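You operate a simulated robot arm through the tools that you are given. There is no shell and no other tool. Be economical: measure what you need, move in short steps, check, and stop when the job is done.

You are at the controls of a simulated two-armed robot. One attempt, no reset.

## Task
On the dark top at the punch end, fold the green cloth in half, so that its two long edges meet.

It is judged by the outcome, as a careful person would: the job done as asked, and still so three seconds after it is handed in. It fails if anything else is knocked over, pushed out of place, dropped, spilled or broken. Flat cloth is picked up by pressing the open fingertips on it (5 to 10 N) and closing them slowly along it; thin cloth reads only 2 to 8 mm in the jaws.

## Robot
Two 7-joint arms with two-finger parallel grippers on one trunk, on a base that drives. Base frame: it is fixed to the floor where the robot stands at the start and does not move with it; the origin is under the middle of the robot, x ahead of it, y to its left, z up. Units: mm, degrees, N and s.
The left shoulder is at the start at [58, 152, 1031], the right one opposite. Places, roughly: dark top at the punch end [600, 200, 1000]. Payload 3.91 kg a hand.
The TCP of each hand is the grasp point between the finger pads, 30 mm short of the fingertips. In the tool frame z runs along the fingers and y along their closing line. Largest opening 110 mm; finger width 20, thickness 10; the body of the gripper, 48 by 112 mm, starts 55 mm behind the TCP.
Orientation is told as [roll, pitch, yaw] about the base's x, y, z axes, in that order, counted from this pose: with the fingers straight down and closing along the base's y, the tool's x points along the base's -x, its y along +y and its z along -z.

## Interface
- The arms move only by the tool jog_arm. It takes "left_commands", "right_commands" or both (then of equal length, played together; a hand with none holds still); each is a list that holds one entry, the list of rows, each a list of 6 numbers: the shift along the tool's x, y, z in units of 30 mm (1.0 is 30 mm), then the turn, a rotation vector about the tool's x, y, z in units of 6 degrees (1.0 is 6 degrees). In form: [[[dx, dy, dz, ax, ay, az], ...]]. A call has 1 to 20 rows; each row shifts and turns the commanded pose from where the row before left it, along the tool's axes as they then stand. "left_hand" and "right_hand" are, for a hand that has rows, the opening, from 0 (shut) to 1 (fully open), set as the call begins (left out, the last holds). A call with a number of a shift or a turn outside -1 to 1 is refused whole. Each row takes 0.2 s and may step no farther than 50 mm and 8.6 degrees from the row before; otherwise, or with a gripper value out of range, the whole call is refused. Where a pose cannot be reached the arm comes as near as it can. A force on the tool above 40 N (or 10 N above the force at the start of the call, whichever is more), or a blocked arm, ends the call early, and 0.2 s more pass. Each finger travels about 108 mm/s and halts on what it meets, pressing with about 44 N; the grip force reading is that of the motor and also rises with nothing between the fingers. The clock runs only during rows and for 0.2 s after the last one: add rows that do not move to give the fingers time. The reply holds the time, the measured pose of the TCP, the force on the tool along the base axes, the opening and the grip force, in the units named above and with some noise, with the torque about the TCP (base axes, N m) and any sound that the robot's microphone picked up.
- Cameras (640 x 400 px; columns grow to the right, rows downward): "scene" is now at [122.4, 29.2, 1284]; the picture's right is [0.37, -0.93, 0.00], its down [-0.32, -0.13, -0.94] and it looks along [0.87, 0.35, -0.35] (base axes); focal length 242 px, centre (320, 200). "left" rides on the left gripper at [72, -17, -103] in its tool frame; the picture's right is [0.23, 0.97, 0.00], its down [-0.76, 0.18, -0.62] and it looks along [-0.61, 0.14, 0.78] (tool axes); focal length 222 px, centre (320, 200). "right" rides on the right gripper at [72, 17, -103] in its tool frame; the picture's right is [-0.23, 0.97, 0.00], its down [-0.76, -0.18, -0.62] and it looks along [-0.61, -0.14, 0.78] (tool axes); focal length 222 px, centre (320, 200). There is no depth. A picture from a camera that has moved, and an enlarged one, comes with that camera's place and axes in the base frame and with its lens.
- camera(camera): a new picture of that camera. No time passes.
- move_column(by): slides the trunk up (or, below 0, down) by that many mm; the arms and the scene camera ride with it, the base frame stays. It gives what a move gives, with no picture.
- base_move(legs): drives the robot by 1 to 6 legs, each [ahead, left, turn to the left] in mm, mm and degrees, along the robot's own axes; the way and the turn of a leg run together, so that a leg with both is an arc; at most 1500 mm and 180 degrees a leg. The arms and the cameras ride along, it lands a little off, and it stops where it bumps. It gives what a move gives.
- aim_head(pan, tilt): turns the head with the scene camera to pan (to the left, within 86 degrees either way) and tilt (down, from -29 to 69), counted from straight ahead of the robot. It gives what a move gives.
- zoom(camera, box): a new picture of the part [left, top, right, bottom] of that camera's present view, enlarged. No time passes.
- finish_job(): hands the job in; it is judged then, once.

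Go step by step. Nothing tells you exact positions but the pictures and the camera data: compare them with the known pose of the tool, close in by small moves and look again before you grip or let go. The budget is 120 turns and 108 pictures, counting those below and the enlarged ones. Unless the task says otherwise, let go and move clear before handing in, and close with one line.

The tools are called after "Request:" by a JSON object that holds its "fn" and its "kwargs". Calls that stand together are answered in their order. jog_arm: Moves the arms, as the interface text tells. Its arguments: {"type":"object","properties":{"left_commands":{"type":"array","items":{"type":"array","items":{"type":"array","items":{"type":"number"}}}},"left_hand":{"type":"number"},"right_commands":{"type":"array","items":{"type":"array","items":{"type":"array","items":{"type":"number"}}}},"right_hand":{"type":"number"}},"required":[]} The other tools are called the same way: move_column (by) slides the trunk up or down; base_move (legs) drives the base; aim_head (pan, tilt) turns the head that bears the scene camera; camera (camera) takes a picture; zoom (camera, box) takes an enlarged picture of a part of a camera's view; finish_job () hands the job in.

At the start:

```text
clock: 0.0
left_tool_pos: [574.1, 410.9, 1176.7]
left_orientation: [0.1, -1.2, 0.1]
left_wrist_force: [-0.1, 0.3, -0.4]
left_torque: [0.01, 0.01, -0.01]
left_width: 110.0
left_grip_force: 0.1
right_tool_pos: [619.5, -106.8, 1124.7]
right_orientation: [0.2, -0.7, 0.1]
right_wrist_force: [0.1, -0.9, 0.4]
right_torque: [0.05, -0.02, 0.02]
right_width: 109.9
right_grip_force: 0.1
trunk travel left (down, up): [-475.0, 465.0]
robot x, y, heading: [1.7, 1.1, 0.1]
head pan, tilt: [21.9, 21.0]
```

scene: 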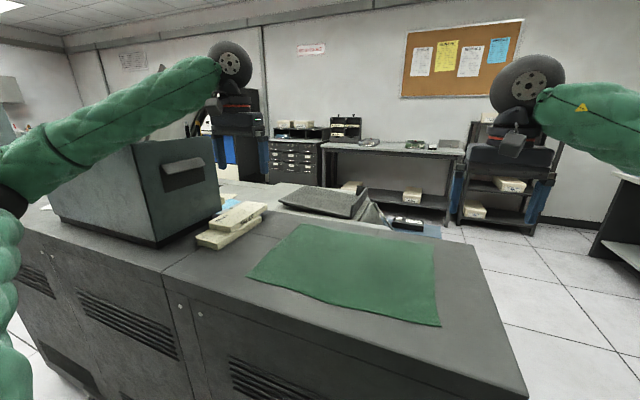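
right: 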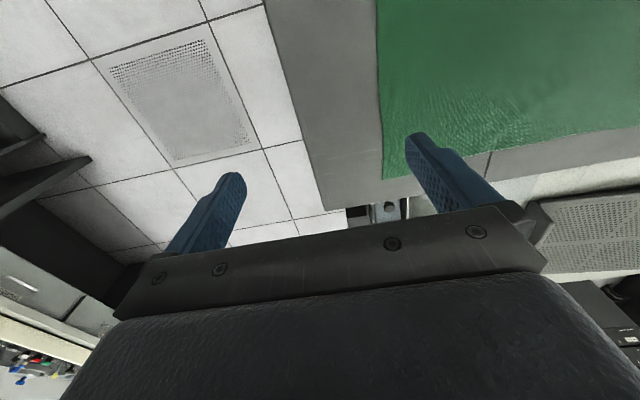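
left: 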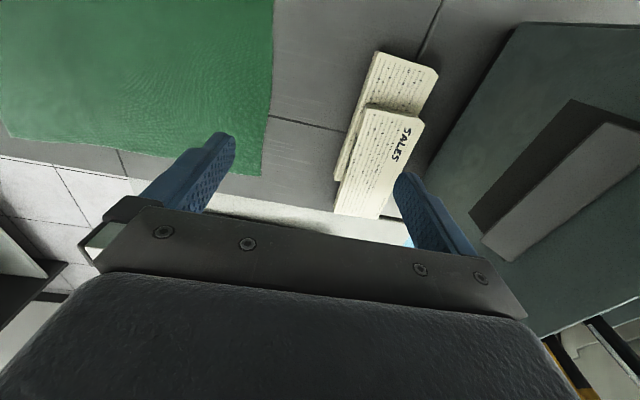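

The green cloth lies with its long edges across my view (along y). Triangulating puts the top near z≈950, the near edge at x≈466, the far edge at x≈740, and y from about -41 to 332. I'll back up a little for reach and look straight at it.

Request:
{"fn": "base_move", "kwargs": {"legs": [[-100, 0, 0]]}}

Request:
{"fn": "aim_head", "kwargs": {"pan": 14, "tilt": 32}}

Request:
{"fn": "camera", "kwargs": {"camera": "scene"}}

```text
clock: 1.1
left_tool_pos: [486.1, 412.3, 1168.3]
left_orientation: [0.0, -0.6, 0.1]
left_wrist_force: [-1.1, -0.9, 0.8]
left_torque: [0.0, -0.07, 0.02]
left_width: 109.9
left_grip_force: 0.0
right_tool_pos: [530.1, -103.7, 1117.9]
right_orientation: [0.0, -0.1, 0.0]
right_wrist_force: [-0.5, 0.3, 0.7]
right_torque: [0.01, -0.02, 0.01]
right_width: 110.0
right_grip_force: 0.0
trunk travel left (down, up): [-475.0, 465.0]
robot x, y, heading: [-100.5, 0.3, 0.1]
head pan, tilt: [21.9, 21.0]
```

```text
clock: 1.9
left_tool_pos: [487.1, 413.7, 1166.8]
left_orientation: [-0.1, -0.5, 0.1]
left_wrist_force: [0.8, -0.2, 0.5]
left_torque: [-0.01, -0.03, -0.01]
left_width: 110.1
left_grip_force: 0.1
right_tool_pos: [531.0, -103.6, 1117.3]
right_orientation: [-0.1, 0.0, 0.1]
right_wrist_force: [0.5, -0.7, -0.1]
right_torque: [0.03, 0.01, 0.03]
right_width: 109.9
right_grip_force: 0.0
trunk travel left (down, up): [-475.0, 465.0]
robot x, y, heading: [-97.9, -0.6, 0.1]
head pan, tilt: [14.0, 32.0]
```

```text
104 pictures are left
camera scene: at [38.1, 20.8, 1264.3], right [0.24, -0.97, 0.0], down [-0.51, -0.13, -0.85], along [0.82, 0.21, -0.53], focal length 242 px, centre (320, 200)
```

scene: 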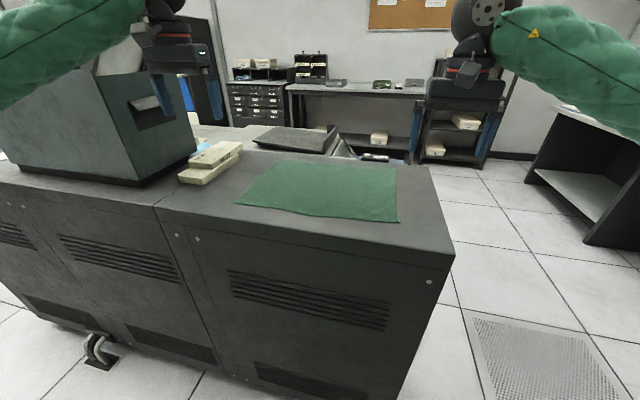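

From the new view the near corners sit at about [477, -35] and [455, 330], which agrees with the first estimate. I'll move both hands above the near corners with partly open fingers and look with the wrist cameras.

Request:
{"fn": "jog_arm", "kwargs": {"left_commands": [[[0.166, -0.76, 0.714, 0, 0, 0], [0.166, -0.76, 0.714, 0, 0, 0], [0.166, -0.76, 0.714, 0, 0, 0], [0.166, -0.76, 0.714, 0, 0, 0], [0.166, -0.76, 0.714, 0, 0, 0], [0, 0, 0, 0, 0, 0]]], "right_commands": [[[0.393, 0.693, 0.38, 0, 0, 0], [0.393, 0.693, 0.38, 0, 0, 0], [0.393, 0.693, 0.38, 0, 0, 0], [0.393, 0.693, 0.38, 0, 0, 0], [0.393, 0.693, 0.38, 0, 0, 0], [0, 0, 0, 0, 0, 0]]], "left_hand": 0.4, "right_hand": 0.4}}

Request:
{"fn": "camera", "kwargs": {"camera": "left"}}

Request:
{"fn": "camera", "kwargs": {"camera": "right"}}

Request:
{"fn": "camera", "kwargs": {"camera": "scene"}}

```text
clock: 3.3
left_tool_pos: [463.6, 299.3, 1061.7]
left_orientation: [-0.1, -0.7, 0.1]
left_wrist_force: [0.0, 0.2, 0.4]
left_torque: [0.05, -0.01, 0.01]
left_width: 44.3
left_grip_force: 0.0
right_tool_pos: [470.7, -0.4, 1061.2]
right_orientation: [0.0, 0.0, 0.1]
right_wrist_force: [-0.5, -0.4, -0.6]
right_torque: [0.02, -0.01, 0.0]
right_width: 43.9
right_grip_force: 0.2
trunk travel left (down, up): [-475.0, 465.0]
robot x, y, heading: [-103.4, -2.1, -0.3]
head pan, tilt: [14.0, 32.0]
```

```text
103 pictures are left
camera left: at [390.8, 282.7, 1164.0], right [-0.23, 0.97, 0.0], down [0.76, 0.18, 0.63], along [0.61, 0.14, -0.78], focal length 222 px, centre (320, 200)
```

left: 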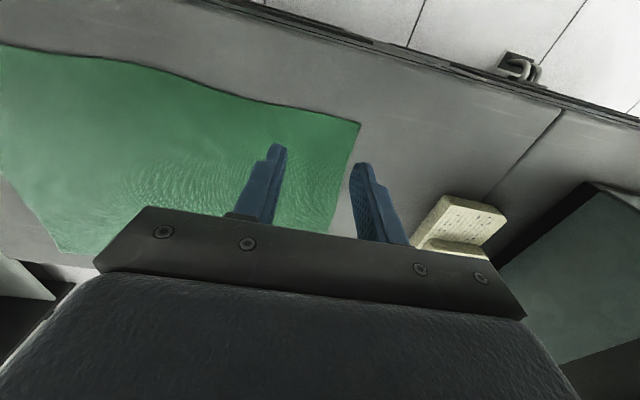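

```text
102 pictures are left
camera right: at [399.4, 17.1, 1166.1], right [0.23, 0.97, 0.0], down [0.76, -0.18, 0.62], along [0.61, -0.14, -0.78], focal length 222 px, centre (320, 200)
```

right: 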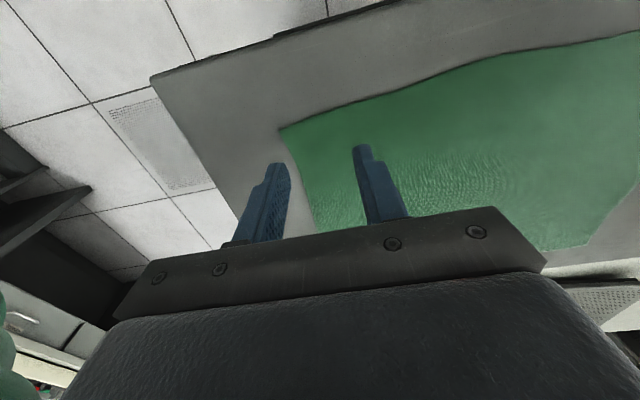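

```text
101 pictures are left
camera scene: at [37.2, 20.4, 1264.5], right [0.24, -0.97, 0.0], down [-0.51, -0.13, -0.85], along [0.82, 0.21, -0.53], focal length 242 px, centre (320, 200)
```

scene: 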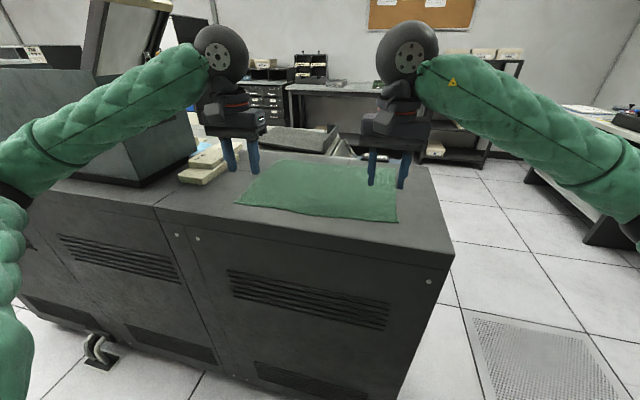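

The wrist views put the near corners at about [457, 336] and [472, -39], with the far edge at x≈730–743. I'll line up just inside the near edge, narrow the fingers and descend to just above the surface.

Request:
{"fn": "jog_arm", "kwargs": {"left_commands": [[[-0.05, 0, 0.69, 0, 0, 0], [-0.05, 0, 0.69, 0, 0, 0], [-0.05, 0, 0.69, 0, 0, 0], [0, 0, 0, 0, 0, 0]]], "right_commands": [[[-0.1, -0.04, 0.69, 0, 0, 0], [-0.1, -0.04, 0.69, 0, 0, 0], [-0.1, -0.04, 0.69, 0, 0, 0], [0, 0, 0, 0, 0, 0]]], "left_hand": 0.3, "right_hand": 0.3}}

Request:
{"fn": "camera", "kwargs": {"camera": "left"}}

Request:
{"fn": "camera", "kwargs": {"camera": "right"}}

```text
clock: 4.3
left_tool_pos: [469.4, 298.9, 998.8]
left_orientation: [-0.1, -0.5, 0.1]
left_wrist_force: [0.6, -0.3, 0.7]
left_torque: [-0.02, -0.02, 0.01]
left_width: 33.0
left_grip_force: 0.0
right_tool_pos: [479.4, -4.0, 997.9]
right_orientation: [0.1, 0.0, 0.1]
right_wrist_force: [-0.3, 0.4, -1.1]
right_torque: [0.01, -0.01, -0.02]
right_width: 33.0
right_grip_force: 0.0
trunk travel left (down, up): [-475.0, 465.0]
robot x, y, heading: [-102.2, -4.1, 0.3]
head pan, tilt: [14.0, 32.0]
```

```text
100 pictures are left
camera left: at [396.2, 281.4, 1102.2], right [-0.23, 0.97, 0.0], down [0.76, 0.18, 0.63], along [0.61, 0.14, -0.78], focal length 222 px, centre (320, 200)
```

left: 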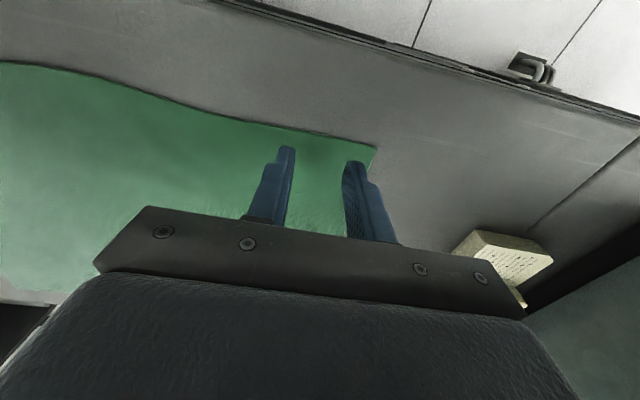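

```text
99 pictures are left
camera right: at [406.8, 13.3, 1102.4], right [0.23, 0.97, 0.0], down [0.76, -0.18, 0.62], along [0.61, -0.14, -0.78], focal length 222 px, centre (320, 200)
```

right: 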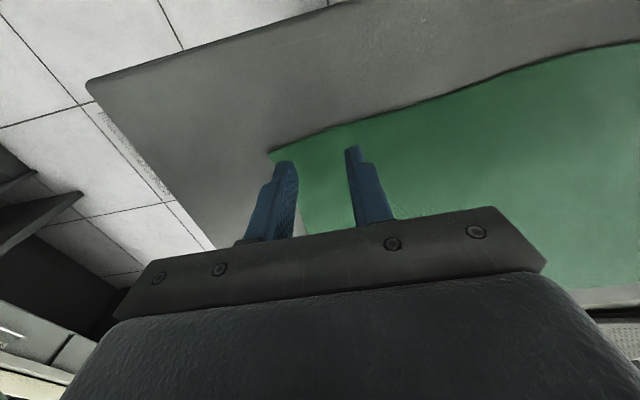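

Both hands line up with the corners, with fingertips roughly 15 mm above the cloth. Descending gently to contact.

Request:
{"fn": "jog_arm", "kwargs": {"left_commands": [[[0, 0, 0.13, 0, 0, 0], [0, 0, 0.13, 0, 0, 0], [0, 0, 0.13, 0, 0, 0], [0, 0, 0.1, 0, 0, 0], [0, 0, 0, 0, 0, 0]]], "right_commands": [[[0, 0, 0.13, 0, 0, 0], [0, 0, 0.13, 0, 0, 0], [0, 0, 0.13, 0, 0, 0], [0, 0, 0.1, 0, 0, 0], [0, 0, 0, 0, 0, 0]]]}}

```text
clock: 5.5
left_tool_pos: [468.6, 298.9, 983.4]
left_orientation: [-0.1, -0.5, 0.1]
left_wrist_force: [-0.2, -0.2, -0.4]
left_torque: [-0.02, 0.01, -0.01]
left_width: 33.1
left_grip_force: 0.0
right_tool_pos: [481.5, -3.5, 982.3]
right_orientation: [-0.1, 0.0, 0.1]
right_wrist_force: [-0.8, -0.2, 0.4]
right_torque: [-0.03, 0.02, -0.01]
right_width: 33.0
right_grip_force: 0.0
trunk travel left (down, up): [-475.0, 465.0]
robot x, y, heading: [-103.2, -0.7, 0.1]
head pan, tilt: [14.0, 32.0]
```

No contact force yet; continuing in small steps.

Request:
{"fn": "jog_arm", "kwargs": {"left_commands": [[[0, 0, 0.1, 0, 0, 0], [0, 0, 0, 0, 0, 0]]], "right_commands": [[[0, 0, 0.1, 0, 0, 0], [0, 0, 0, 0, 0, 0]]]}}

```text
clock: 6.1
left_tool_pos: [469.4, 297.7, 983.0]
left_orientation: [-0.1, -0.7, 0.1]
left_wrist_force: [0.4, 0.0, 6.1]
left_torque: [0.06, -0.03, 0.0]
left_width: 33.1
left_grip_force: 0.1
right_tool_pos: [480.0, -3.7, 981.7]
right_orientation: [0.0, -0.1, 0.1]
right_wrist_force: [2.1, -0.3, 14.4]
right_torque: [-0.13, -0.03, 0.0]
right_width: 33.0
right_grip_force: 0.0
trunk travel left (down, up): [-475.0, 465.0]
robot x, y, heading: [-101.1, 1.1, 0.1]
head pan, tilt: [14.0, 32.0]
```

Contact: left 6 N, right 14 N. Easing the right slightly and starting to close slowly.

Request:
{"fn": "jog_arm", "kwargs": {"left_commands": [[[0, 0, 0, 0, 0, 0], [0, 0, 0.02, 0, 0, 0]]], "right_commands": [[[0, 0, -0.04, 0, 0, 0], [0, 0, 0, 0, 0, 0]]]}}

Request:
{"fn": "jog_arm", "kwargs": {"left_commands": [[[0, 0, 0, 0, 0, 0]]], "right_commands": [[[0, 0, 0, 0, 0, 0]]], "left_hand": 0.25, "right_hand": 0.25}}

```text
clock: 6.7
left_tool_pos: [469.1, 299.0, 982.0]
left_orientation: [-0.1, -0.5, 0.1]
left_wrist_force: [-1.3, -0.5, 14.7]
left_torque: [0.07, 0.11, -0.01]
left_width: 33.1
left_grip_force: 0.1
right_tool_pos: [481.5, -3.0, 981.6]
right_orientation: [0.1, 0.0, 0.1]
right_wrist_force: [1.0, -0.9, 5.2]
right_torque: [-0.06, 0.0, 0.0]
right_width: 32.8
right_grip_force: 0.0
trunk travel left (down, up): [-475.0, 465.0]
robot x, y, heading: [-102.0, 2.1, 0.0]
head pan, tilt: [14.0, 32.0]
```

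```text
clock: 7.1
left_tool_pos: [468.7, 297.7, 981.1]
left_orientation: [-0.1, -0.7, 0.1]
left_wrist_force: [0.5, -0.1, 17.9]
left_torque: [0.06, 0.1, 0.03]
left_width: 26.3
left_grip_force: 0.1
right_tool_pos: [480.4, -3.0, 981.6]
right_orientation: [0.0, 0.0, 0.0]
right_wrist_force: [-0.5, -0.3, 2.0]
right_torque: [-0.03, 0.01, 0.01]
right_width: 27.1
right_grip_force: 0.1
trunk travel left (down, up): [-475.0, 465.0]
robot x, y, heading: [-103.8, 0.5, 0.0]
head pan, tilt: [14.0, 32.0]
```

Left presses a bit hard and right a bit light; trimming both while closing further.

Request:
{"fn": "jog_arm", "kwargs": {"left_commands": [[[0, 0, -0.033, 0, 0, 0], [0, 0, 0, 0, 0, 0]]], "right_commands": [[[0, 0, 0.02, 0, 0, 0], [0, 0, 0, 0, 0, 0]]]}}

Request:
{"fn": "jog_arm", "kwargs": {"left_commands": [[[0, 0, 0, 0, 0, 0]]], "right_commands": [[[0, 0, 0, 0, 0, 0]]], "left_hand": 0.2, "right_hand": 0.2}}

Request:
{"fn": "camera", "kwargs": {"camera": "left"}}

Request:
{"fn": "camera", "kwargs": {"camera": "right"}}

```text
clock: 7.7
left_tool_pos: [468.9, 298.8, 982.3]
left_orientation: [-0.1, -0.5, 0.2]
left_wrist_force: [-0.4, 0.0, 7.6]
left_torque: [0.03, 0.03, 0.03]
left_width: 27.1
left_grip_force: 0.1
right_tool_pos: [481.2, -3.4, 981.7]
right_orientation: [0.0, -0.2, 0.1]
right_wrist_force: [0.5, -1.0, 8.2]
right_torque: [-0.04, 0.01, -0.01]
right_width: 26.9
right_grip_force: 0.0
trunk travel left (down, up): [-475.0, 465.0]
robot x, y, heading: [-99.7, -0.1, -0.0]
head pan, tilt: [14.0, 32.0]
```

```text
clock: 8.1
left_tool_pos: [468.5, 298.7, 981.6]
left_orientation: [-0.1, -0.5, 0.1]
left_wrist_force: [0.1, 0.3, 4.6]
left_torque: [0.03, 0.04, -0.01]
left_width: 21.9
left_grip_force: 0.1
right_tool_pos: [480.9, -3.2, 980.8]
right_orientation: [0.1, 0.0, 0.1]
right_wrist_force: [-0.6, 0.9, 9.6]
right_torque: [-0.01, 0.02, 0.0]
right_width: 21.2
right_grip_force: 0.0
trunk travel left (down, up): [-475.0, 465.0]
robot x, y, heading: [-100.7, -3.0, -0.0]
head pan, tilt: [14.0, 32.0]
```

```text
98 pictures are left
camera left: at [396.0, 281.8, 1084.1], right [-0.23, 0.97, 0.0], down [0.76, 0.18, 0.63], along [0.61, 0.14, -0.78], focal length 222 px, centre (320, 200)
```

left: 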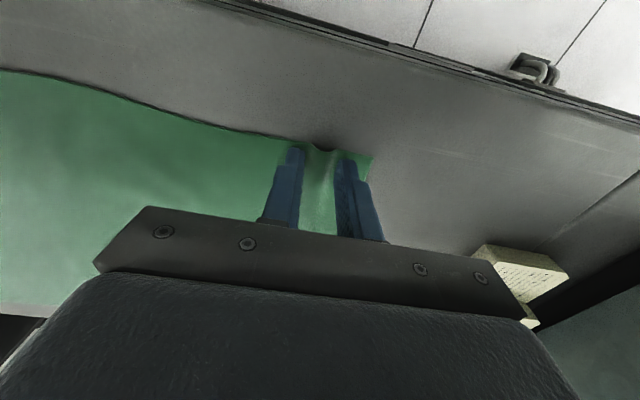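

```text
97 pictures are left
camera right: at [408.0, 14.0, 1085.8], right [0.23, 0.97, 0.0], down [0.76, -0.18, 0.62], along [0.61, -0.14, -0.78], focal length 222 px, centre (320, 200)
```

right: 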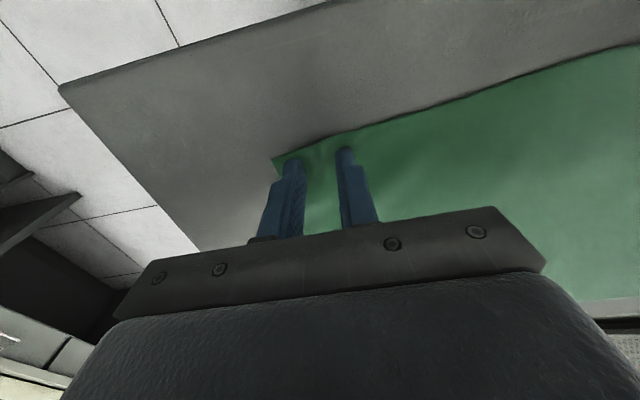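

Ridges are forming between the fingers on both sides. Continuing to close in steps.

Request:
{"fn": "jog_arm", "kwargs": {"left_commands": [[[0, 0, 0, 0, 0, 0]]], "right_commands": [[[0, 0, 0, 0, 0, 0]]], "left_hand": 0.15, "right_hand": 0.15}}

Request:
{"fn": "jog_arm", "kwargs": {"left_commands": [[[0, 0, 0, 0, 0, 0]]], "right_commands": [[[0, 0, 0, 0, 0, 0]]], "left_hand": 0.1, "right_hand": 0.1}}

Request:
{"fn": "jog_arm", "kwargs": {"left_commands": [[[0, 0, 0, 0, 0, 0]]], "right_commands": [[[0, 0, 0, 0, 0, 0]]], "left_hand": 0.05, "right_hand": 0.05}}

Request:
{"fn": "jog_arm", "kwargs": {"left_commands": [[[0, 0, 0, 0, 0, 0], [0, 0, 0, 0, 0, 0]]], "right_commands": [[[0, 0, 0, 0, 0, 0], [0, 0, 0, 0, 0, 0]]], "left_hand": 0, "right_hand": 0}}

Request:
{"fn": "camera", "kwargs": {"camera": "left"}}

Request:
{"fn": "camera", "kwargs": {"camera": "right"}}

```text
clock: 8.5
left_tool_pos: [469.4, 298.7, 982.2]
left_orientation: [-0.2, -0.5, 0.1]
left_wrist_force: [-0.4, 0.2, 2.6]
left_torque: [-0.03, 0.03, -0.01]
left_width: 16.3
left_grip_force: 0.1
right_tool_pos: [481.1, -3.7, 981.5]
right_orientation: [0.0, 0.0, 0.2]
right_wrist_force: [0.0, 0.4, 11.9]
right_torque: [-0.04, 0.02, 0.02]
right_width: 15.8
right_grip_force: 0.1
trunk travel left (down, up): [-475.0, 465.0]
robot x, y, heading: [-98.1, -0.2, 0.2]
head pan, tilt: [14.0, 32.0]
```

```text
clock: 8.9
left_tool_pos: [468.5, 298.4, 980.4]
left_orientation: [-0.1, -0.6, 0.0]
left_wrist_force: [0.1, -0.3, 2.5]
left_torque: [-0.01, 0.02, -0.02]
left_width: 10.8
left_grip_force: 0.1
right_tool_pos: [481.3, -3.3, 981.8]
right_orientation: [0.0, 0.0, 0.0]
right_wrist_force: [0.8, 0.4, 11.5]
right_torque: [0.0, 0.05, 0.01]
right_width: 10.4
right_grip_force: 0.1
trunk travel left (down, up): [-475.0, 465.0]
robot x, y, heading: [-99.3, -1.9, 0.2]
head pan, tilt: [14.0, 32.0]
```

```text
clock: 9.3
left_tool_pos: [467.5, 298.4, 982.2]
left_orientation: [-0.2, -0.4, 0.1]
left_wrist_force: [-1.0, -1.7, 2.7]
left_torque: [-0.04, -0.01, 0.03]
left_width: 6.9
left_grip_force: 2.0
right_tool_pos: [481.5, -2.6, 981.8]
right_orientation: [-0.1, 0.1, 0.0]
right_wrist_force: [0.2, 3.3, 13.3]
right_torque: [0.06, 0.05, -0.01]
right_width: 6.1
right_grip_force: 1.1
trunk travel left (down, up): [-475.0, 465.0]
robot x, y, heading: [-101.3, -2.4, 0.2]
head pan, tilt: [14.0, 32.0]
```

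```text
clock: 9.9
left_tool_pos: [468.6, 299.4, 981.1]
left_orientation: [-0.2, -0.5, 0.2]
left_wrist_force: [0.1, -6.3, 1.8]
left_torque: [-0.2, 0.01, -0.02]
left_width: 1.8
left_grip_force: 42.4
right_tool_pos: [481.0, -3.5, 981.7]
right_orientation: [0.1, 0.0, 0.1]
right_wrist_force: [-0.3, 7.2, 14.6]
right_torque: [0.21, 0.02, -0.04]
right_width: 2.1
right_grip_force: 42.3
trunk travel left (down, up): [-475.0, 465.0]
robot x, y, heading: [-102.1, 1.2, 0.1]
head pan, tilt: [14.0, 32.0]
```

```text
96 pictures are left
camera left: at [395.9, 281.9, 1084.2], right [-0.23, 0.97, 0.0], down [0.76, 0.18, 0.63], along [0.61, 0.14, -0.78], focal length 222 px, centre (320, 200)
```

left: 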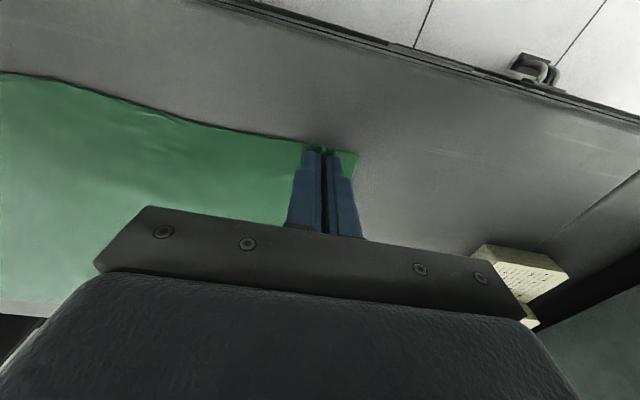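

```text
95 pictures are left
camera right: at [407.9, 14.2, 1085.7], right [0.23, 0.97, 0.0], down [0.76, -0.18, 0.62], along [0.61, -0.14, -0.78], focal length 222 px, centre (320, 200)
```

right: 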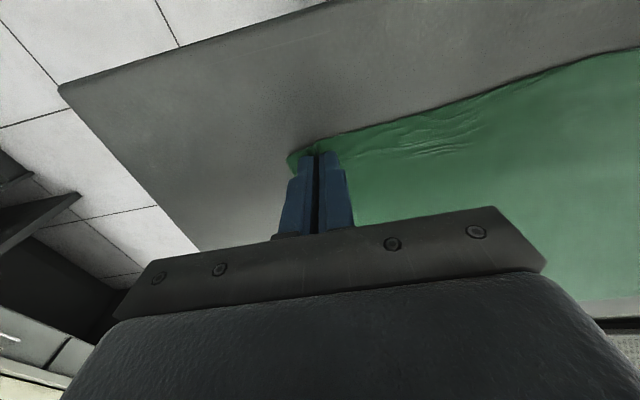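

Both jaws closed at about 2 mm with cloth between the tips. I'll lift slowly about 40 mm and check that the cloth comes along.

Request:
{"fn": "jog_arm", "kwargs": {"left_commands": [[[0, 0, -0.25, 0, 0, 0], [-0.1, 0.05, -0.3, 0, 0, 0], [-0.1, 0.05, -0.4, 0, 0, 0], [-0.1, 0.05, -0.4, 0, 0, 0], [0, 0, 0, 0, 0, 0]]], "right_commands": [[[0, 0, -0.25, 0, 0, 0], [-0.1, -0.05, -0.3, 0, 0, 0], [-0.1, -0.05, -0.4, 0, 0, 0], [-0.1, -0.05, -0.4, 0, 0, 0], [0, 0, 0, 0, 0, 0]]]}}

Request:
{"fn": "camera", "kwargs": {"camera": "scene"}}

Request:
{"fn": "zoom", "kwargs": {"camera": "scene", "box": [200, 80, 440, 230]}}

```text
clock: 11.1
left_tool_pos: [477.9, 302.6, 1022.0]
left_orientation: [0.0, -0.5, 0.0]
left_wrist_force: [1.1, -25.4, 0.6]
left_torque: [-0.76, 0.0, 0.0]
left_width: 2.2
left_grip_force: 42.3
right_tool_pos: [491.5, -9.0, 1022.6]
right_orientation: [0.0, 0.1, 0.2]
right_wrist_force: [-0.5, 25.0, 0.6]
right_torque: [0.74, 0.04, -0.1]
right_width: 1.9
right_grip_force: 41.4
trunk travel left (down, up): [-475.0, 465.0]
robot x, y, heading: [-101.0, 2.1, 0.2]
head pan, tilt: [14.0, 32.0]
```

```text
94 pictures are left
camera scene: at [38.0, 20.8, 1264.3], right [0.24, -0.97, 0.0], down [-0.51, -0.13, -0.85], along [0.82, 0.21, -0.53], focal length 242 px, centre (320, 200)
```

scene: 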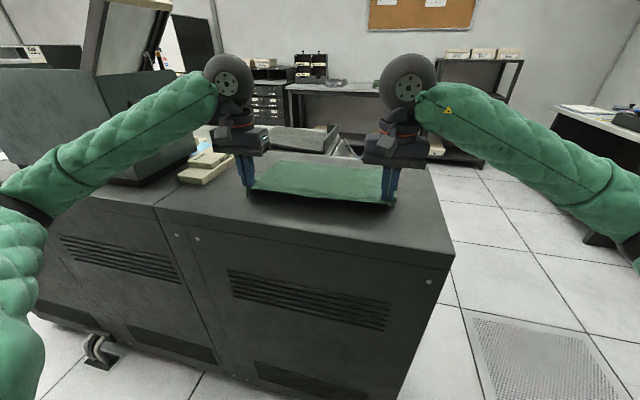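

```text
2.67 times, centred on (320, 155) of scene
camera zoom: at [38.0, 20.8, 1264.3], right [0.24, -0.97, 0.0], down [-0.51, -0.13, -0.85], along [0.82, 0.21, -0.53], focal length 644 px, centre (320, 320)
```

zoom: 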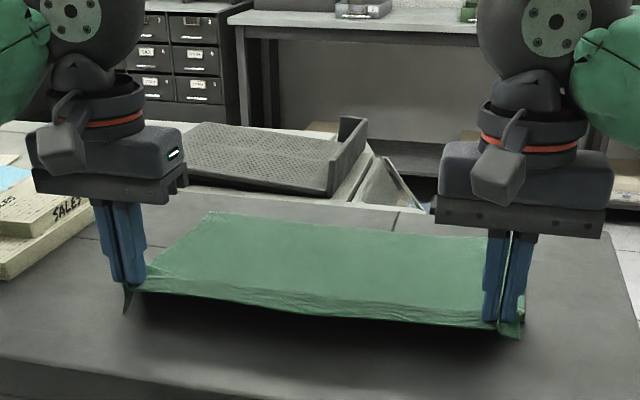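

The cloth's near edge is lifted and held, but the hands pull against each other at 25 N. I'll ease them inward while arcing up and forward.

Request:
{"fn": "jog_arm", "kwargs": {"left_commands": [[[0, -0.15, -0.2, 0, 0, 0], [-0.4, 0, -0.4, 0, 0, 0], [-0.4, 0, -0.4, 0, 0, 0], [-0.4, 0, -0.4, 0, 0, 0], [-0.4, 0, -0.4, 0, 0, 0], [-0.4, 0, -0.3, 0, 0, 0], [0, 0, 0, 0, 0, 0]]], "right_commands": [[[0, 0.15, -0.2, 0, 0, 0], [-0.4, 0, -0.4, 0, 0, 0], [-0.4, 0, -0.4, 0, 0, 0], [-0.4, 0, -0.4, 0, 0, 0], [-0.4, 0, -0.4, 0, 0, 0], [-0.4, 0, -0.3, 0, 0, 0], [0, 0, 0, 0, 0, 0]]]}}

Request:
{"fn": "camera", "kwargs": {"camera": "scene"}}

```text
clock: 12.7
left_tool_pos: [536.7, 299.8, 1085.2]
left_orientation: [-0.1, -0.5, 0.1]
left_wrist_force: [0.1, -7.3, -0.6]
left_torque: [-0.21, -0.03, 0.01]
left_width: 1.6
left_grip_force: 41.4
right_tool_pos: [551.2, -3.8, 1084.1]
right_orientation: [-0.1, 0.0, 0.1]
right_wrist_force: [0.7, 7.6, 0.1]
right_torque: [0.22, -0.01, 0.0]
right_width: 1.9
right_grip_force: 41.9
trunk travel left (down, up): [-475.0, 465.0]
robot x, y, heading: [-100.9, -0.5, 0.1]
head pan, tilt: [14.0, 32.0]
```

```text
92 pictures are left
camera scene: at [37.7, 20.8, 1264.4], right [0.24, -0.97, 0.0], down [-0.51, -0.13, -0.85], along [0.82, 0.21, -0.53], focal length 242 px, centre (320, 200)
```

scene: 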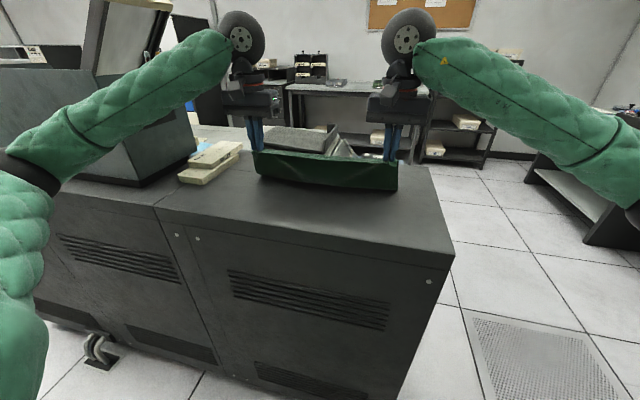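

The edge is lifted cleanly. I'll drive forward 90 mm, which is part of the fold travel and leaves reach to tilt the hands back at the far side.

Request:
{"fn": "base_move", "kwargs": {"legs": [[90, 0, 0]]}}

Request:
{"fn": "camera", "kwargs": {"camera": "scene"}}

```text
clock: 13.6
left_tool_pos: [563.9, 299.1, 1085.4]
left_orientation: [0.6, -0.5, 0.4]
left_wrist_force: [0.6, -7.8, 0.8]
left_torque: [-0.24, 0.0, 0.03]
left_width: 2.2
left_grip_force: 41.5
right_tool_pos: [588.5, -1.6, 1087.7]
right_orientation: [0.3, -0.3, 1.0]
right_wrist_force: [-1.4, 7.3, -0.4]
right_torque: [0.24, -0.01, -0.03]
right_width: 2.0
right_grip_force: 42.1
trunk travel left (down, up): [-475.0, 465.0]
robot x, y, heading: [-56.6, -0.9, 0.8]
head pan, tilt: [14.0, 32.0]
stopped in leg 1: the robot was blocked; the commanded pose is now the measured one
```

```text
91 pictures are left
camera scene: at [72.8, 13.7, 1266.1], right [0.26, -0.97, 0.0], down [-0.51, -0.13, -0.85], along [0.82, 0.22, -0.52], focal length 242 px, centre (320, 200)
```

scene: 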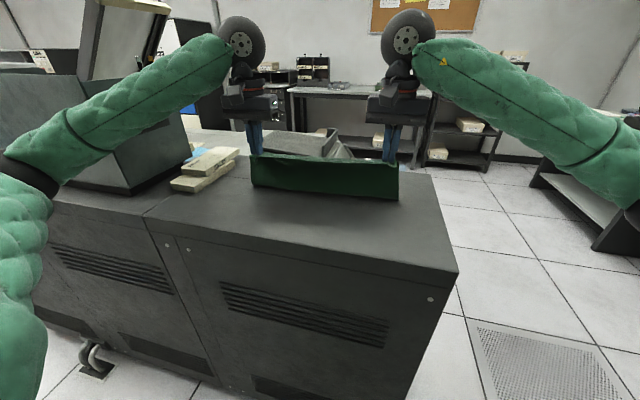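

The base stopped early, turned slightly left, so something on the left side touched. I'll look left to see what it is.

Request:
{"fn": "aim_head", "kwargs": {"pan": 65, "tilt": 40}}

Request:
{"fn": "camera", "kwargs": {"camera": "scene"}}

Request:
{"fn": "aim_head", "kwargs": {"pan": 20, "tilt": 65}}

Request:
{"fn": "camera", "kwargs": {"camera": "scene"}}

```text
clock: 14.8
left_tool_pos: [564.3, 299.9, 1085.8]
left_orientation: [0.5, -0.6, 0.4]
left_wrist_force: [0.2, -9.2, -0.4]
left_torque: [-0.3, -0.04, -0.01]
left_width: 1.7
left_grip_force: 41.7
right_tool_pos: [587.3, -3.4, 1089.0]
right_orientation: [0.4, -0.3, 0.6]
right_wrist_force: [0.1, 10.1, 0.4]
right_torque: [0.28, 0.02, -0.05]
right_width: 1.7
right_grip_force: 41.8
trunk travel left (down, up): [-475.0, 465.0]
robot x, y, heading: [-54.9, -1.5, 0.6]
head pan, tilt: [65.0, 40.0]
```

```text
90 pictures are left
camera scene: at [19.8, 68.8, 1253.1], right [0.91, -0.41, 0.01], down [-0.26, -0.58, -0.77], along [0.32, 0.7, -0.64], focal length 242 px, centre (320, 200)
```

scene: 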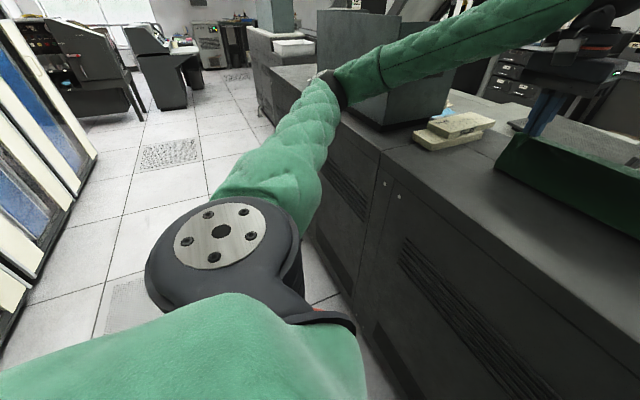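

```text
clock: 15.9
left_tool_pos: [563.5, 299.6, 1084.4]
left_orientation: [0.6, -0.6, 0.3]
left_wrist_force: [-0.5, -8.7, 0.5]
left_torque: [-0.29, -0.01, -0.02]
left_width: 1.6
left_grip_force: 41.4
right_tool_pos: [586.4, -3.5, 1088.8]
right_orientation: [0.3, -0.4, 0.7]
right_wrist_force: [-0.7, 9.3, -0.4]
right_torque: [0.29, 0.01, -0.06]
right_width: 1.8
right_grip_force: 42.1
trunk travel left (down, up): [-475.0, 465.0]
robot x, y, heading: [-55.6, -1.3, 0.5]
head pan, tilt: [20.0, 65.0]
```

```text
89 pictures are left
camera scene: at [41.6, 13.1, 1220.8], right [0.35, -0.94, 0.0], down [-0.84, -0.32, -0.43], along [0.4, 0.15, -0.9], focal length 242 px, centre (320, 200)
```

scene: 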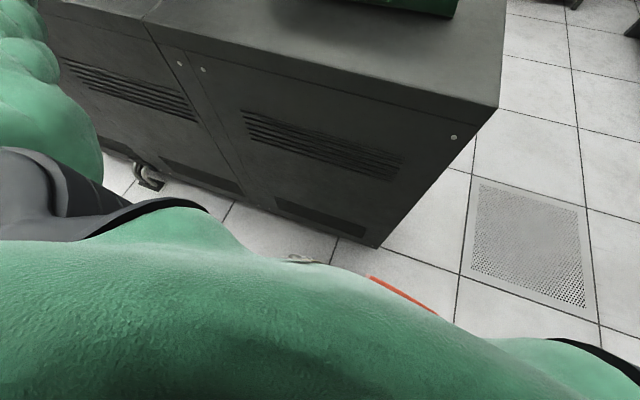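

The left elbow sticks out low to the left and probably met the machine. I'll back off 25 mm to clear it and recheck the scene.

Request:
{"fn": "base_move", "kwargs": {"legs": [[-25, 0, 0]]}}

Request:
{"fn": "aim_head", "kwargs": {"pan": 45, "tilt": 25}}

Request:
{"fn": "camera", "kwargs": {"camera": "scene"}}

```text
clock: 16.8
left_tool_pos: [548.0, 305.3, 1078.8]
left_orientation: [0.1, 0.0, 0.3]
left_wrist_force: [-0.4, -8.6, 0.1]
left_torque: [-0.29, -0.02, 0.01]
left_width: 1.8
left_grip_force: 42.4
right_tool_pos: [570.4, 2.1, 1084.0]
right_orientation: [0.0, 0.1, 0.8]
right_wrist_force: [-0.8, 9.5, -0.4]
right_torque: [0.24, 0.01, -0.03]
right_width: 1.8
right_grip_force: 41.2
trunk travel left (down, up): [-475.0, 465.0]
robot x, y, heading: [-81.8, -2.9, 0.4]
head pan, tilt: [20.0, 65.0]
```

```text
clock: 17.8
left_tool_pos: [548.9, 303.8, 1079.8]
left_orientation: [0.2, 0.0, 0.4]
left_wrist_force: [0.5, -9.7, 0.3]
left_torque: [-0.26, -0.04, -0.04]
left_width: 1.8
left_grip_force: 41.4
right_tool_pos: [570.1, 0.4, 1083.5]
right_orientation: [0.1, 0.1, 0.7]
right_wrist_force: [0.3, 8.4, -0.9]
right_torque: [0.23, 0.04, -0.04]
right_width: 1.7
right_grip_force: 42.0
trunk travel left (down, up): [-475.0, 465.0]
robot x, y, heading: [-76.4, -3.8, 0.5]
head pan, tilt: [45.0, 25.0]
```

```text
88 pictures are left
camera scene: at [34.8, 63.1, 1275.4], right [0.71, -0.7, 0.0], down [-0.3, -0.3, -0.91], along [0.63, 0.65, -0.42], focal length 242 px, centre (320, 200)
```

scene: 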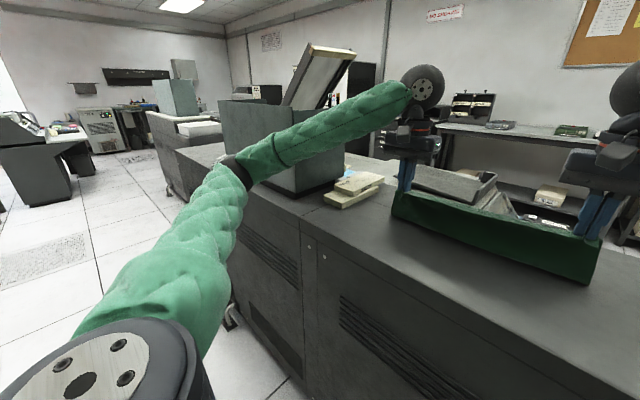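

The box seems in place and the elbow is now clear of it. Continuing the fold forward over the middle line in level steps.

Request:
{"fn": "jog_arm", "kwargs": {"left_commands": [[[-0.5, 0, 0, 0, 0, 0], [-0.6, 0, 0, 0, 0, 0], [-0.6, 0, 0, 0, 0, 0], [-0.6, 0, 0, 0, 0, 0], [-0.7, 0, 0, 0, 0, 0], [0, 0, 0, 0, 0, 0]]], "right_commands": [[[-0.4, 0, 0, 0, 0, 0], [-0.5, 0, 0, 0, 0, 0], [-0.6, 0, 0, 0, 0, 0], [-0.6, 0, 0, 0, 0, 0], [-0.6, 0, 0, 0, 0, 0], [0, 0, 0, 0, 0, 0]]]}}

Request:
{"fn": "camera", "kwargs": {"camera": "scene"}}

```text
clock: 19.2
left_tool_pos: [619.2, 305.3, 1089.6]
left_orientation: [0.7, -0.8, 0.7]
left_wrist_force: [0.0, -8.3, 0.4]
left_torque: [-0.25, -0.05, 0.03]
left_width: 1.7
left_grip_force: 41.8
right_tool_pos: [635.3, 1.8, 1091.5]
right_orientation: [0.3, -0.8, 1.0]
right_wrist_force: [0.3, 7.7, -0.3]
right_torque: [0.23, -0.02, -0.04]
right_width: 2.2
right_grip_force: 41.1
trunk travel left (down, up): [-475.0, 465.0]
robot x, y, heading: [-81.8, -1.1, 1.1]
head pan, tilt: [45.0, 25.0]
```

```text
87 pictures are left
camera scene: at [14.5, 57.4, 1277.2], right [0.72, -0.69, 0.01], down [-0.28, -0.3, -0.91], along [0.64, 0.66, -0.41], focal length 242 px, centre (320, 200)
```

scene: 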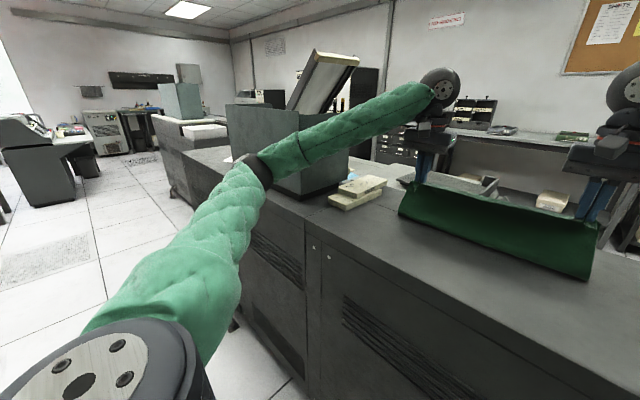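

Commanded moves fell short and the trunk was pushed back: the left elbow is still leaning on the machine. I'll back off more so the arm works straighter.

Request:
{"fn": "base_move", "kwargs": {"legs": [[-80, 0, -1]]}}

Request:
{"fn": "camera", "kwargs": {"camera": "scene"}}

```text
clock: 20.3
left_tool_pos: [559.5, 292.9, 1080.3]
left_orientation: [0.4, -0.2, -0.5]
left_wrist_force: [-1.2, -8.2, 0.9]
left_torque: [-0.24, -0.04, -0.03]
left_width: 1.7
left_grip_force: 41.7
right_tool_pos: [568.4, -9.9, 1084.9]
right_orientation: [0.1, -0.1, -0.2]
right_wrist_force: [-0.8, 8.5, 0.2]
right_torque: [0.27, -0.04, -0.06]
right_width: 1.9
right_grip_force: 41.6
trunk travel left (down, up): [-475.0, 465.0]
robot x, y, heading: [-159.4, -5.4, -0.3]
head pan, tilt: [45.0, 25.0]
```

```text
86 pictures are left
camera scene: at [-48.3, 60.6, 1276.0], right [0.7, -0.71, 0.0], down [-0.3, -0.3, -0.91], along [0.65, 0.64, -0.42], focal length 242 px, centre (320, 200)
```

scene: 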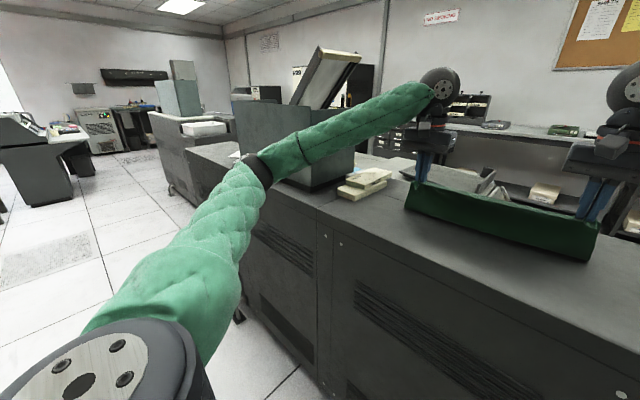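

Clear now. Extending the arms forward again and watching that the measured motion matches.

Request:
{"fn": "jog_arm", "kwargs": {"left_commands": [[[-0.5, 0.05, 0, 0, 0, 0], [-0.5, 0.05, 0, 0, 0, 0], [-0.5, 0.05, 0, 0, 0, 0], [-0.5, 0.05, 0, 0, 0, 0], [-0.5, 0, 0, 0, 0, 0], [0, 0, 0, 0, 0, 0]]], "right_commands": [[[-0.5, 0.05, 0, 0, 0, 0], [-0.5, 0.05, 0, 0, 0, 0], [-0.5, 0.05, 0, 0, 0, 0], [-0.6, 0.05, 0, 0, 0, 0], [-0.5, 0, 0, 0, 0, 0], [0, 0, 0, 0, 0, 0]]]}}

Request:
{"fn": "camera", "kwargs": {"camera": "scene"}}

```text
clock: 21.7
left_tool_pos: [636.6, 299.0, 1078.4]
left_orientation: [0.4, 0.0, -0.5]
left_wrist_force: [0.2, -8.1, -0.3]
left_torque: [-0.21, -0.04, -0.01]
left_width: 1.9
left_grip_force: 41.5
right_tool_pos: [648.7, -3.2, 1083.2]
right_orientation: [0.2, 0.0, -0.2]
right_wrist_force: [-0.3, 8.0, 0.0]
right_torque: [0.24, -0.01, -0.06]
right_width: 1.8
right_grip_force: 41.2
trunk travel left (down, up): [-475.0, 465.0]
robot x, y, heading: [-159.0, -1.3, -0.2]
head pan, tilt: [45.0, 25.0]
```

```text
85 pictures are left
camera scene: at [-45.2, 61.1, 1275.5], right [0.7, -0.71, 0.0], down [-0.3, -0.3, -0.91], along [0.64, 0.64, -0.42], focal length 242 px, centre (320, 200)
```

scene: 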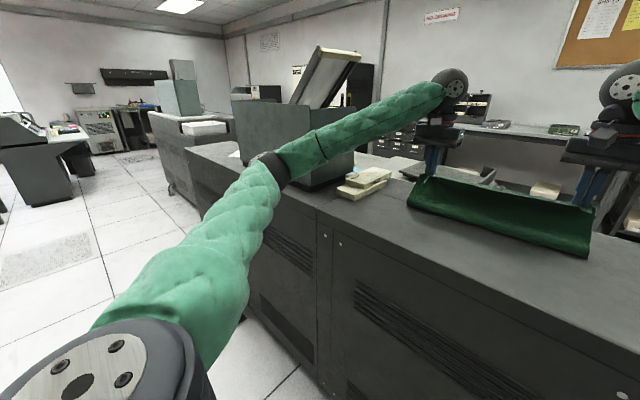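

Motion now matches commands. Next I'll tilt both hands 30° (fingertips toward the robot) so the edge strip turns over naturally.

Request:
{"fn": "jog_arm", "kwargs": {"left_commands": [[[-0.2, 0, 0, 0, 1, 0], [-0.2, 0, 0, 0, 1, 0], [-0.2, 0, 0, 0, 1, 0], [-0.2, 0, 0, 0, 1, 0], [-0.2, 0, 0, 0, 1, 0], [0, 0, 0, 0, 0, 0]]], "right_commands": [[[-0.2, 0, 0, 0, 1, 0], [-0.2, 0, 0, 0, 1, 0], [-0.2, 0, 0, 0, 1, 0], [-0.2, 0, 0, 0, 1, 0], [-0.2, 0, 0, 0, 1, 0], [0, 0, 0, 0, 0, 0]]]}}

Request:
{"fn": "aim_head", "kwargs": {"pan": 12, "tilt": 28}}

Request:
{"fn": "camera", "kwargs": {"camera": "scene"}}

Request:
{"fn": "camera", "kwargs": {"camera": "left"}}

Request:
{"fn": "camera", "kwargs": {"camera": "right"}}

```text
clock: 23.1
left_tool_pos: [667.4, 298.6, 1072.5]
left_orientation: [0.4, 30.1, -0.4]
left_wrist_force: [0.3, -6.7, -0.1]
left_torque: [-0.19, 0.0, 0.12]
left_width: 1.7
left_grip_force: 41.7
right_tool_pos: [677.2, -2.8, 1076.6]
right_orientation: [0.1, 30.2, -0.2]
right_wrist_force: [0.4, 7.5, -0.3]
right_torque: [0.17, -0.03, -0.15]
right_width: 2.1
right_grip_force: 42.0
trunk travel left (down, up): [-475.0, 465.0]
robot x, y, heading: [-161.2, -3.4, -0.1]
head pan, tilt: [45.0, 25.0]
```

```text
clock: 24.1
left_tool_pos: [666.3, 298.5, 1071.9]
left_orientation: [0.2, 30.1, -0.4]
left_wrist_force: [-0.6, -7.1, -0.1]
left_torque: [-0.2, -0.01, 0.12]
left_width: 1.9
left_grip_force: 42.3
right_tool_pos: [677.4, -3.4, 1074.9]
right_orientation: [0.1, 30.1, -0.2]
right_wrist_force: [-0.6, 6.6, -0.1]
right_torque: [0.18, -0.01, -0.14]
right_width: 1.9
right_grip_force: 41.8
trunk travel left (down, up): [-475.0, 465.0]
robot x, y, heading: [-163.3, -3.9, -0.6]
head pan, tilt: [12.0, 28.0]
```

```text
84 pictures are left
camera scene: at [-20.8, 14.7, 1270.6], right [0.2, -0.98, 0.0], down [-0.46, -0.1, -0.88], along [0.86, 0.18, -0.47], focal length 242 px, centre (320, 200)
```

scene: 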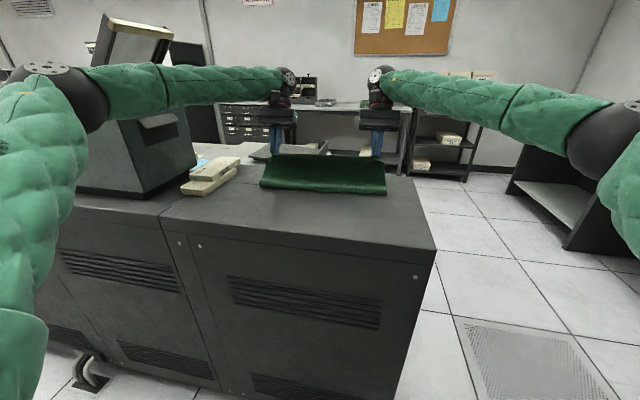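

```text
83 pictures are left
camera left: at [656.7, 281.1, 1197.6], right [-0.19, 0.98, 0.12], down [0.97, 0.17, 0.16], along [0.14, 0.14, -0.98], focal length 222 px, centre (320, 200)
```

left: 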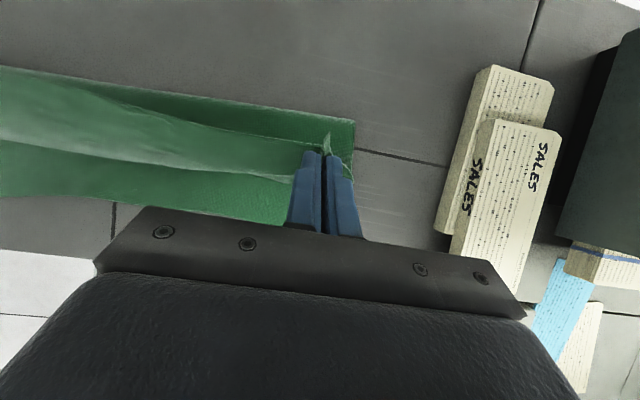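

```text
82 pictures are left
camera right: at [666.2, 13.6, 1202.3], right [0.2, 0.97, -0.11], down [0.97, -0.18, 0.16], along [0.13, -0.14, -0.98], focal length 222 px, centre (320, 200)
```

right: 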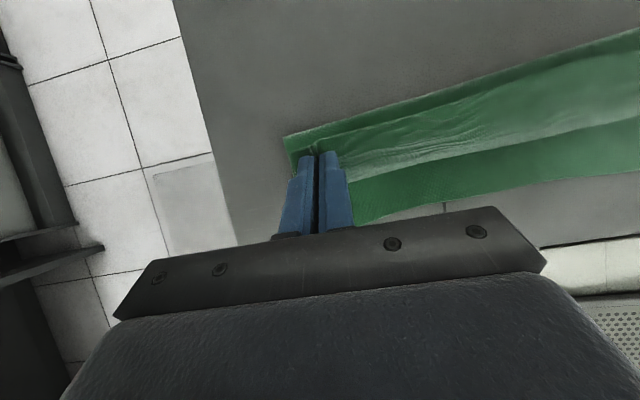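

The fold is forming well and the lower far edge shows at x≈725 (left) to 737 (right). I'll come forward and down, then tilt to 45° and check.

Request:
{"fn": "jog_arm", "kwargs": {"left_commands": [[[-0.35, 0, 0.185, 0, 0, 0], [-0.35, 0, 0.185, 0, 0, 0], [-0.35, 0, 0.185, 0, 0, 0], [-0.35, 0, 0.185, 0, 0, 0], [0, 0, 0, 0, 0.8, 0], [0, 0, 0, 0, 0.8, 0], [0, 0, 0, 0, 0.9, 0], [0, 0, 0, 0, 0, 0]]], "right_commands": [[[-0.35, 0, 0.185, 0, 0, 0], [-0.35, 0, 0.2, 0, 0, 0], [-0.35, 0, 0.2, 0, 0, 0], [-0.35, 0, 0.2, 0, 0, 0], [0, 0, 0, 0, 0.8, 0], [0, 0, 0, 0, 0.8, 0], [0, 0, 0, 0, 0.9, 0], [0, 0, 0, 0, 0, 0]]]}}

Request:
{"fn": "camera", "kwargs": {"camera": "left"}}

Request:
{"fn": "camera", "kwargs": {"camera": "right"}}

Request:
{"fn": "camera", "kwargs": {"camera": "scene"}}

```text
clock: 25.9
left_tool_pos: [687.3, 293.3, 1025.2]
left_orientation: [0.4, 44.8, -0.2]
left_wrist_force: [1.2, -5.8, 0.1]
left_torque: [-0.07, 0.05, 0.1]
left_width: 2.0
left_grip_force: 41.7
left hand out of reach, approached as far as the arm can: row 7
right_tool_pos: [704.7, -6.8, 1032.9]
right_orientation: [0.2, 45.2, -0.2]
right_wrist_force: [-0.2, 5.2, -1.5]
right_torque: [0.11, 0.06, -0.19]
right_width: 1.9
right_grip_force: 41.8
trunk travel left (down, up): [-475.0, 465.0]
robot x, y, heading: [-163.8, -1.3, -0.9]
head pan, tilt: [12.0, 28.0]
```

```text
81 pictures are left
camera left: at [710.1, 276.0, 1149.2], right [-0.15, 0.97, 0.16], down [0.98, 0.17, -0.09], along [-0.12, 0.15, -0.98], focal length 222 px, centre (320, 200)
```

left: 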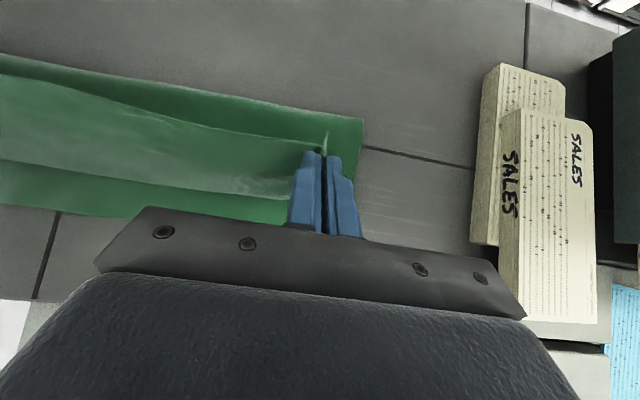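

```text
80 pictures are left
camera right: at [726.7, 10.0, 1158.1], right [0.17, 0.97, -0.16], down [0.98, -0.18, -0.1], along [-0.13, -0.14, -0.98], focal length 222 px, centre (320, 200)
```

right: 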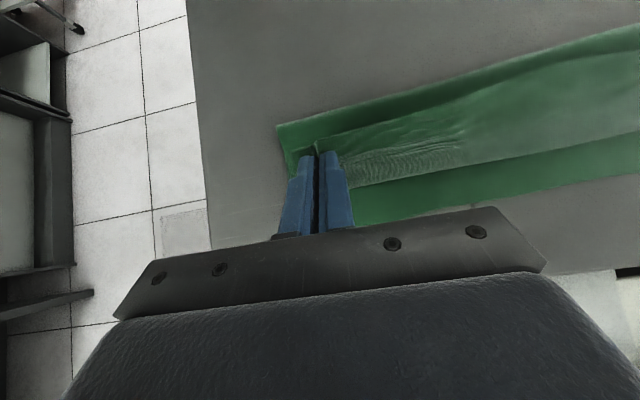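

```text
79 pictures are left
camera scene: at [-18.5, 12.4, 1270.3], right [0.2, -0.98, 0.0], down [-0.46, -0.09, -0.88], along [0.86, 0.18, -0.47], focal length 242 px, centre (320, 200)
```

scene: 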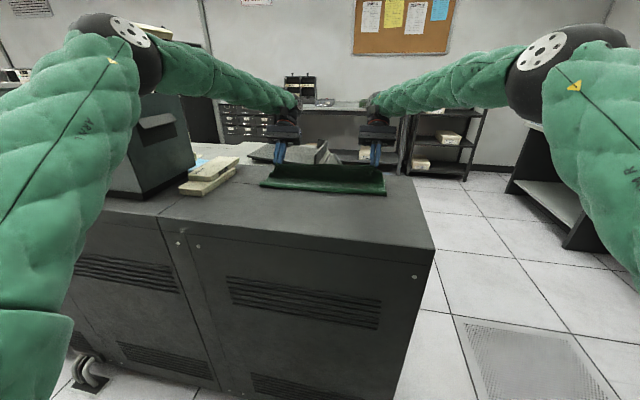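

The left arm reached its limit, but both elbows are now high and well clear of the machine. A short forward drive of 40 mm supplies the remaining travel.

Request:
{"fn": "base_move", "kwargs": {"legs": [[40, 0, 0.5]]}}

Request:
{"fn": "camera", "kwargs": {"camera": "left"}}

Request:
{"fn": "camera", "kwargs": {"camera": "right"}}

```text
clock: 26.8
left_tool_pos: [720.9, 302.8, 1028.9]
left_orientation: [0.3, 44.6, 0.2]
left_wrist_force: [1.0, -5.2, 0.5]
left_torque: [-0.07, 0.01, 0.15]
left_width: 1.9
left_grip_force: 41.9
right_tool_pos: [739.8, 3.5, 1036.0]
right_orientation: [0.1, 45.0, 0.4]
right_wrist_force: [-0.2, 5.9, -0.2]
right_torque: [0.11, 0.01, -0.16]
right_width: 1.9
right_grip_force: 42.2
trunk travel left (down, up): [-475.0, 465.0]
robot x, y, heading: [-122.0, -1.3, 0.3]
head pan, tilt: [12.0, 28.0]
```

```text
78 pictures are left
camera left: at [742.5, 286.3, 1152.3], right [-0.16, 0.97, 0.16], down [0.98, 0.18, -0.09], along [-0.12, 0.15, -0.98], focal length 222 px, centre (320, 200)
```

left: 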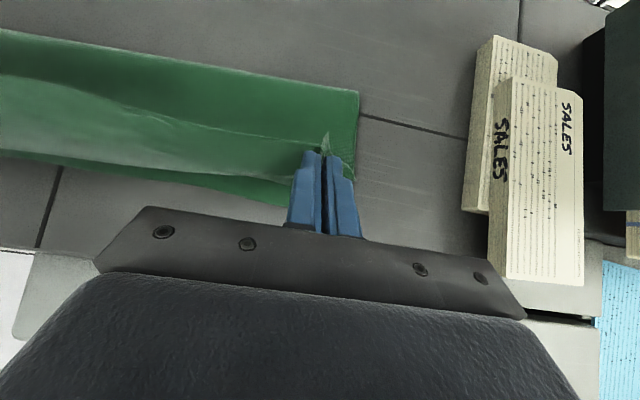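

```text
77 pictures are left
camera right: at [761.4, 20.7, 1161.2], right [0.16, 0.97, -0.16], down [0.98, -0.17, -0.1], along [-0.12, -0.14, -0.98], focal length 222 px, centre (320, 200)
```

right: 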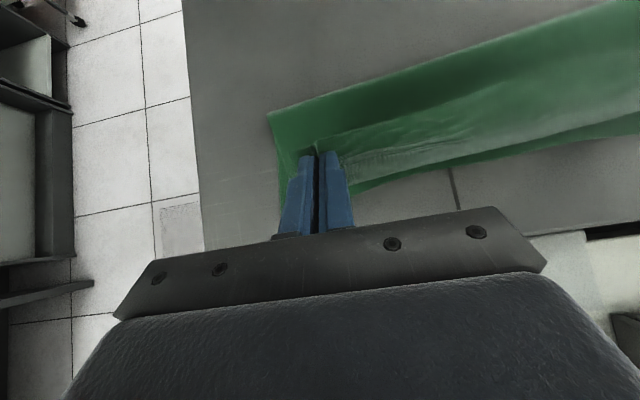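

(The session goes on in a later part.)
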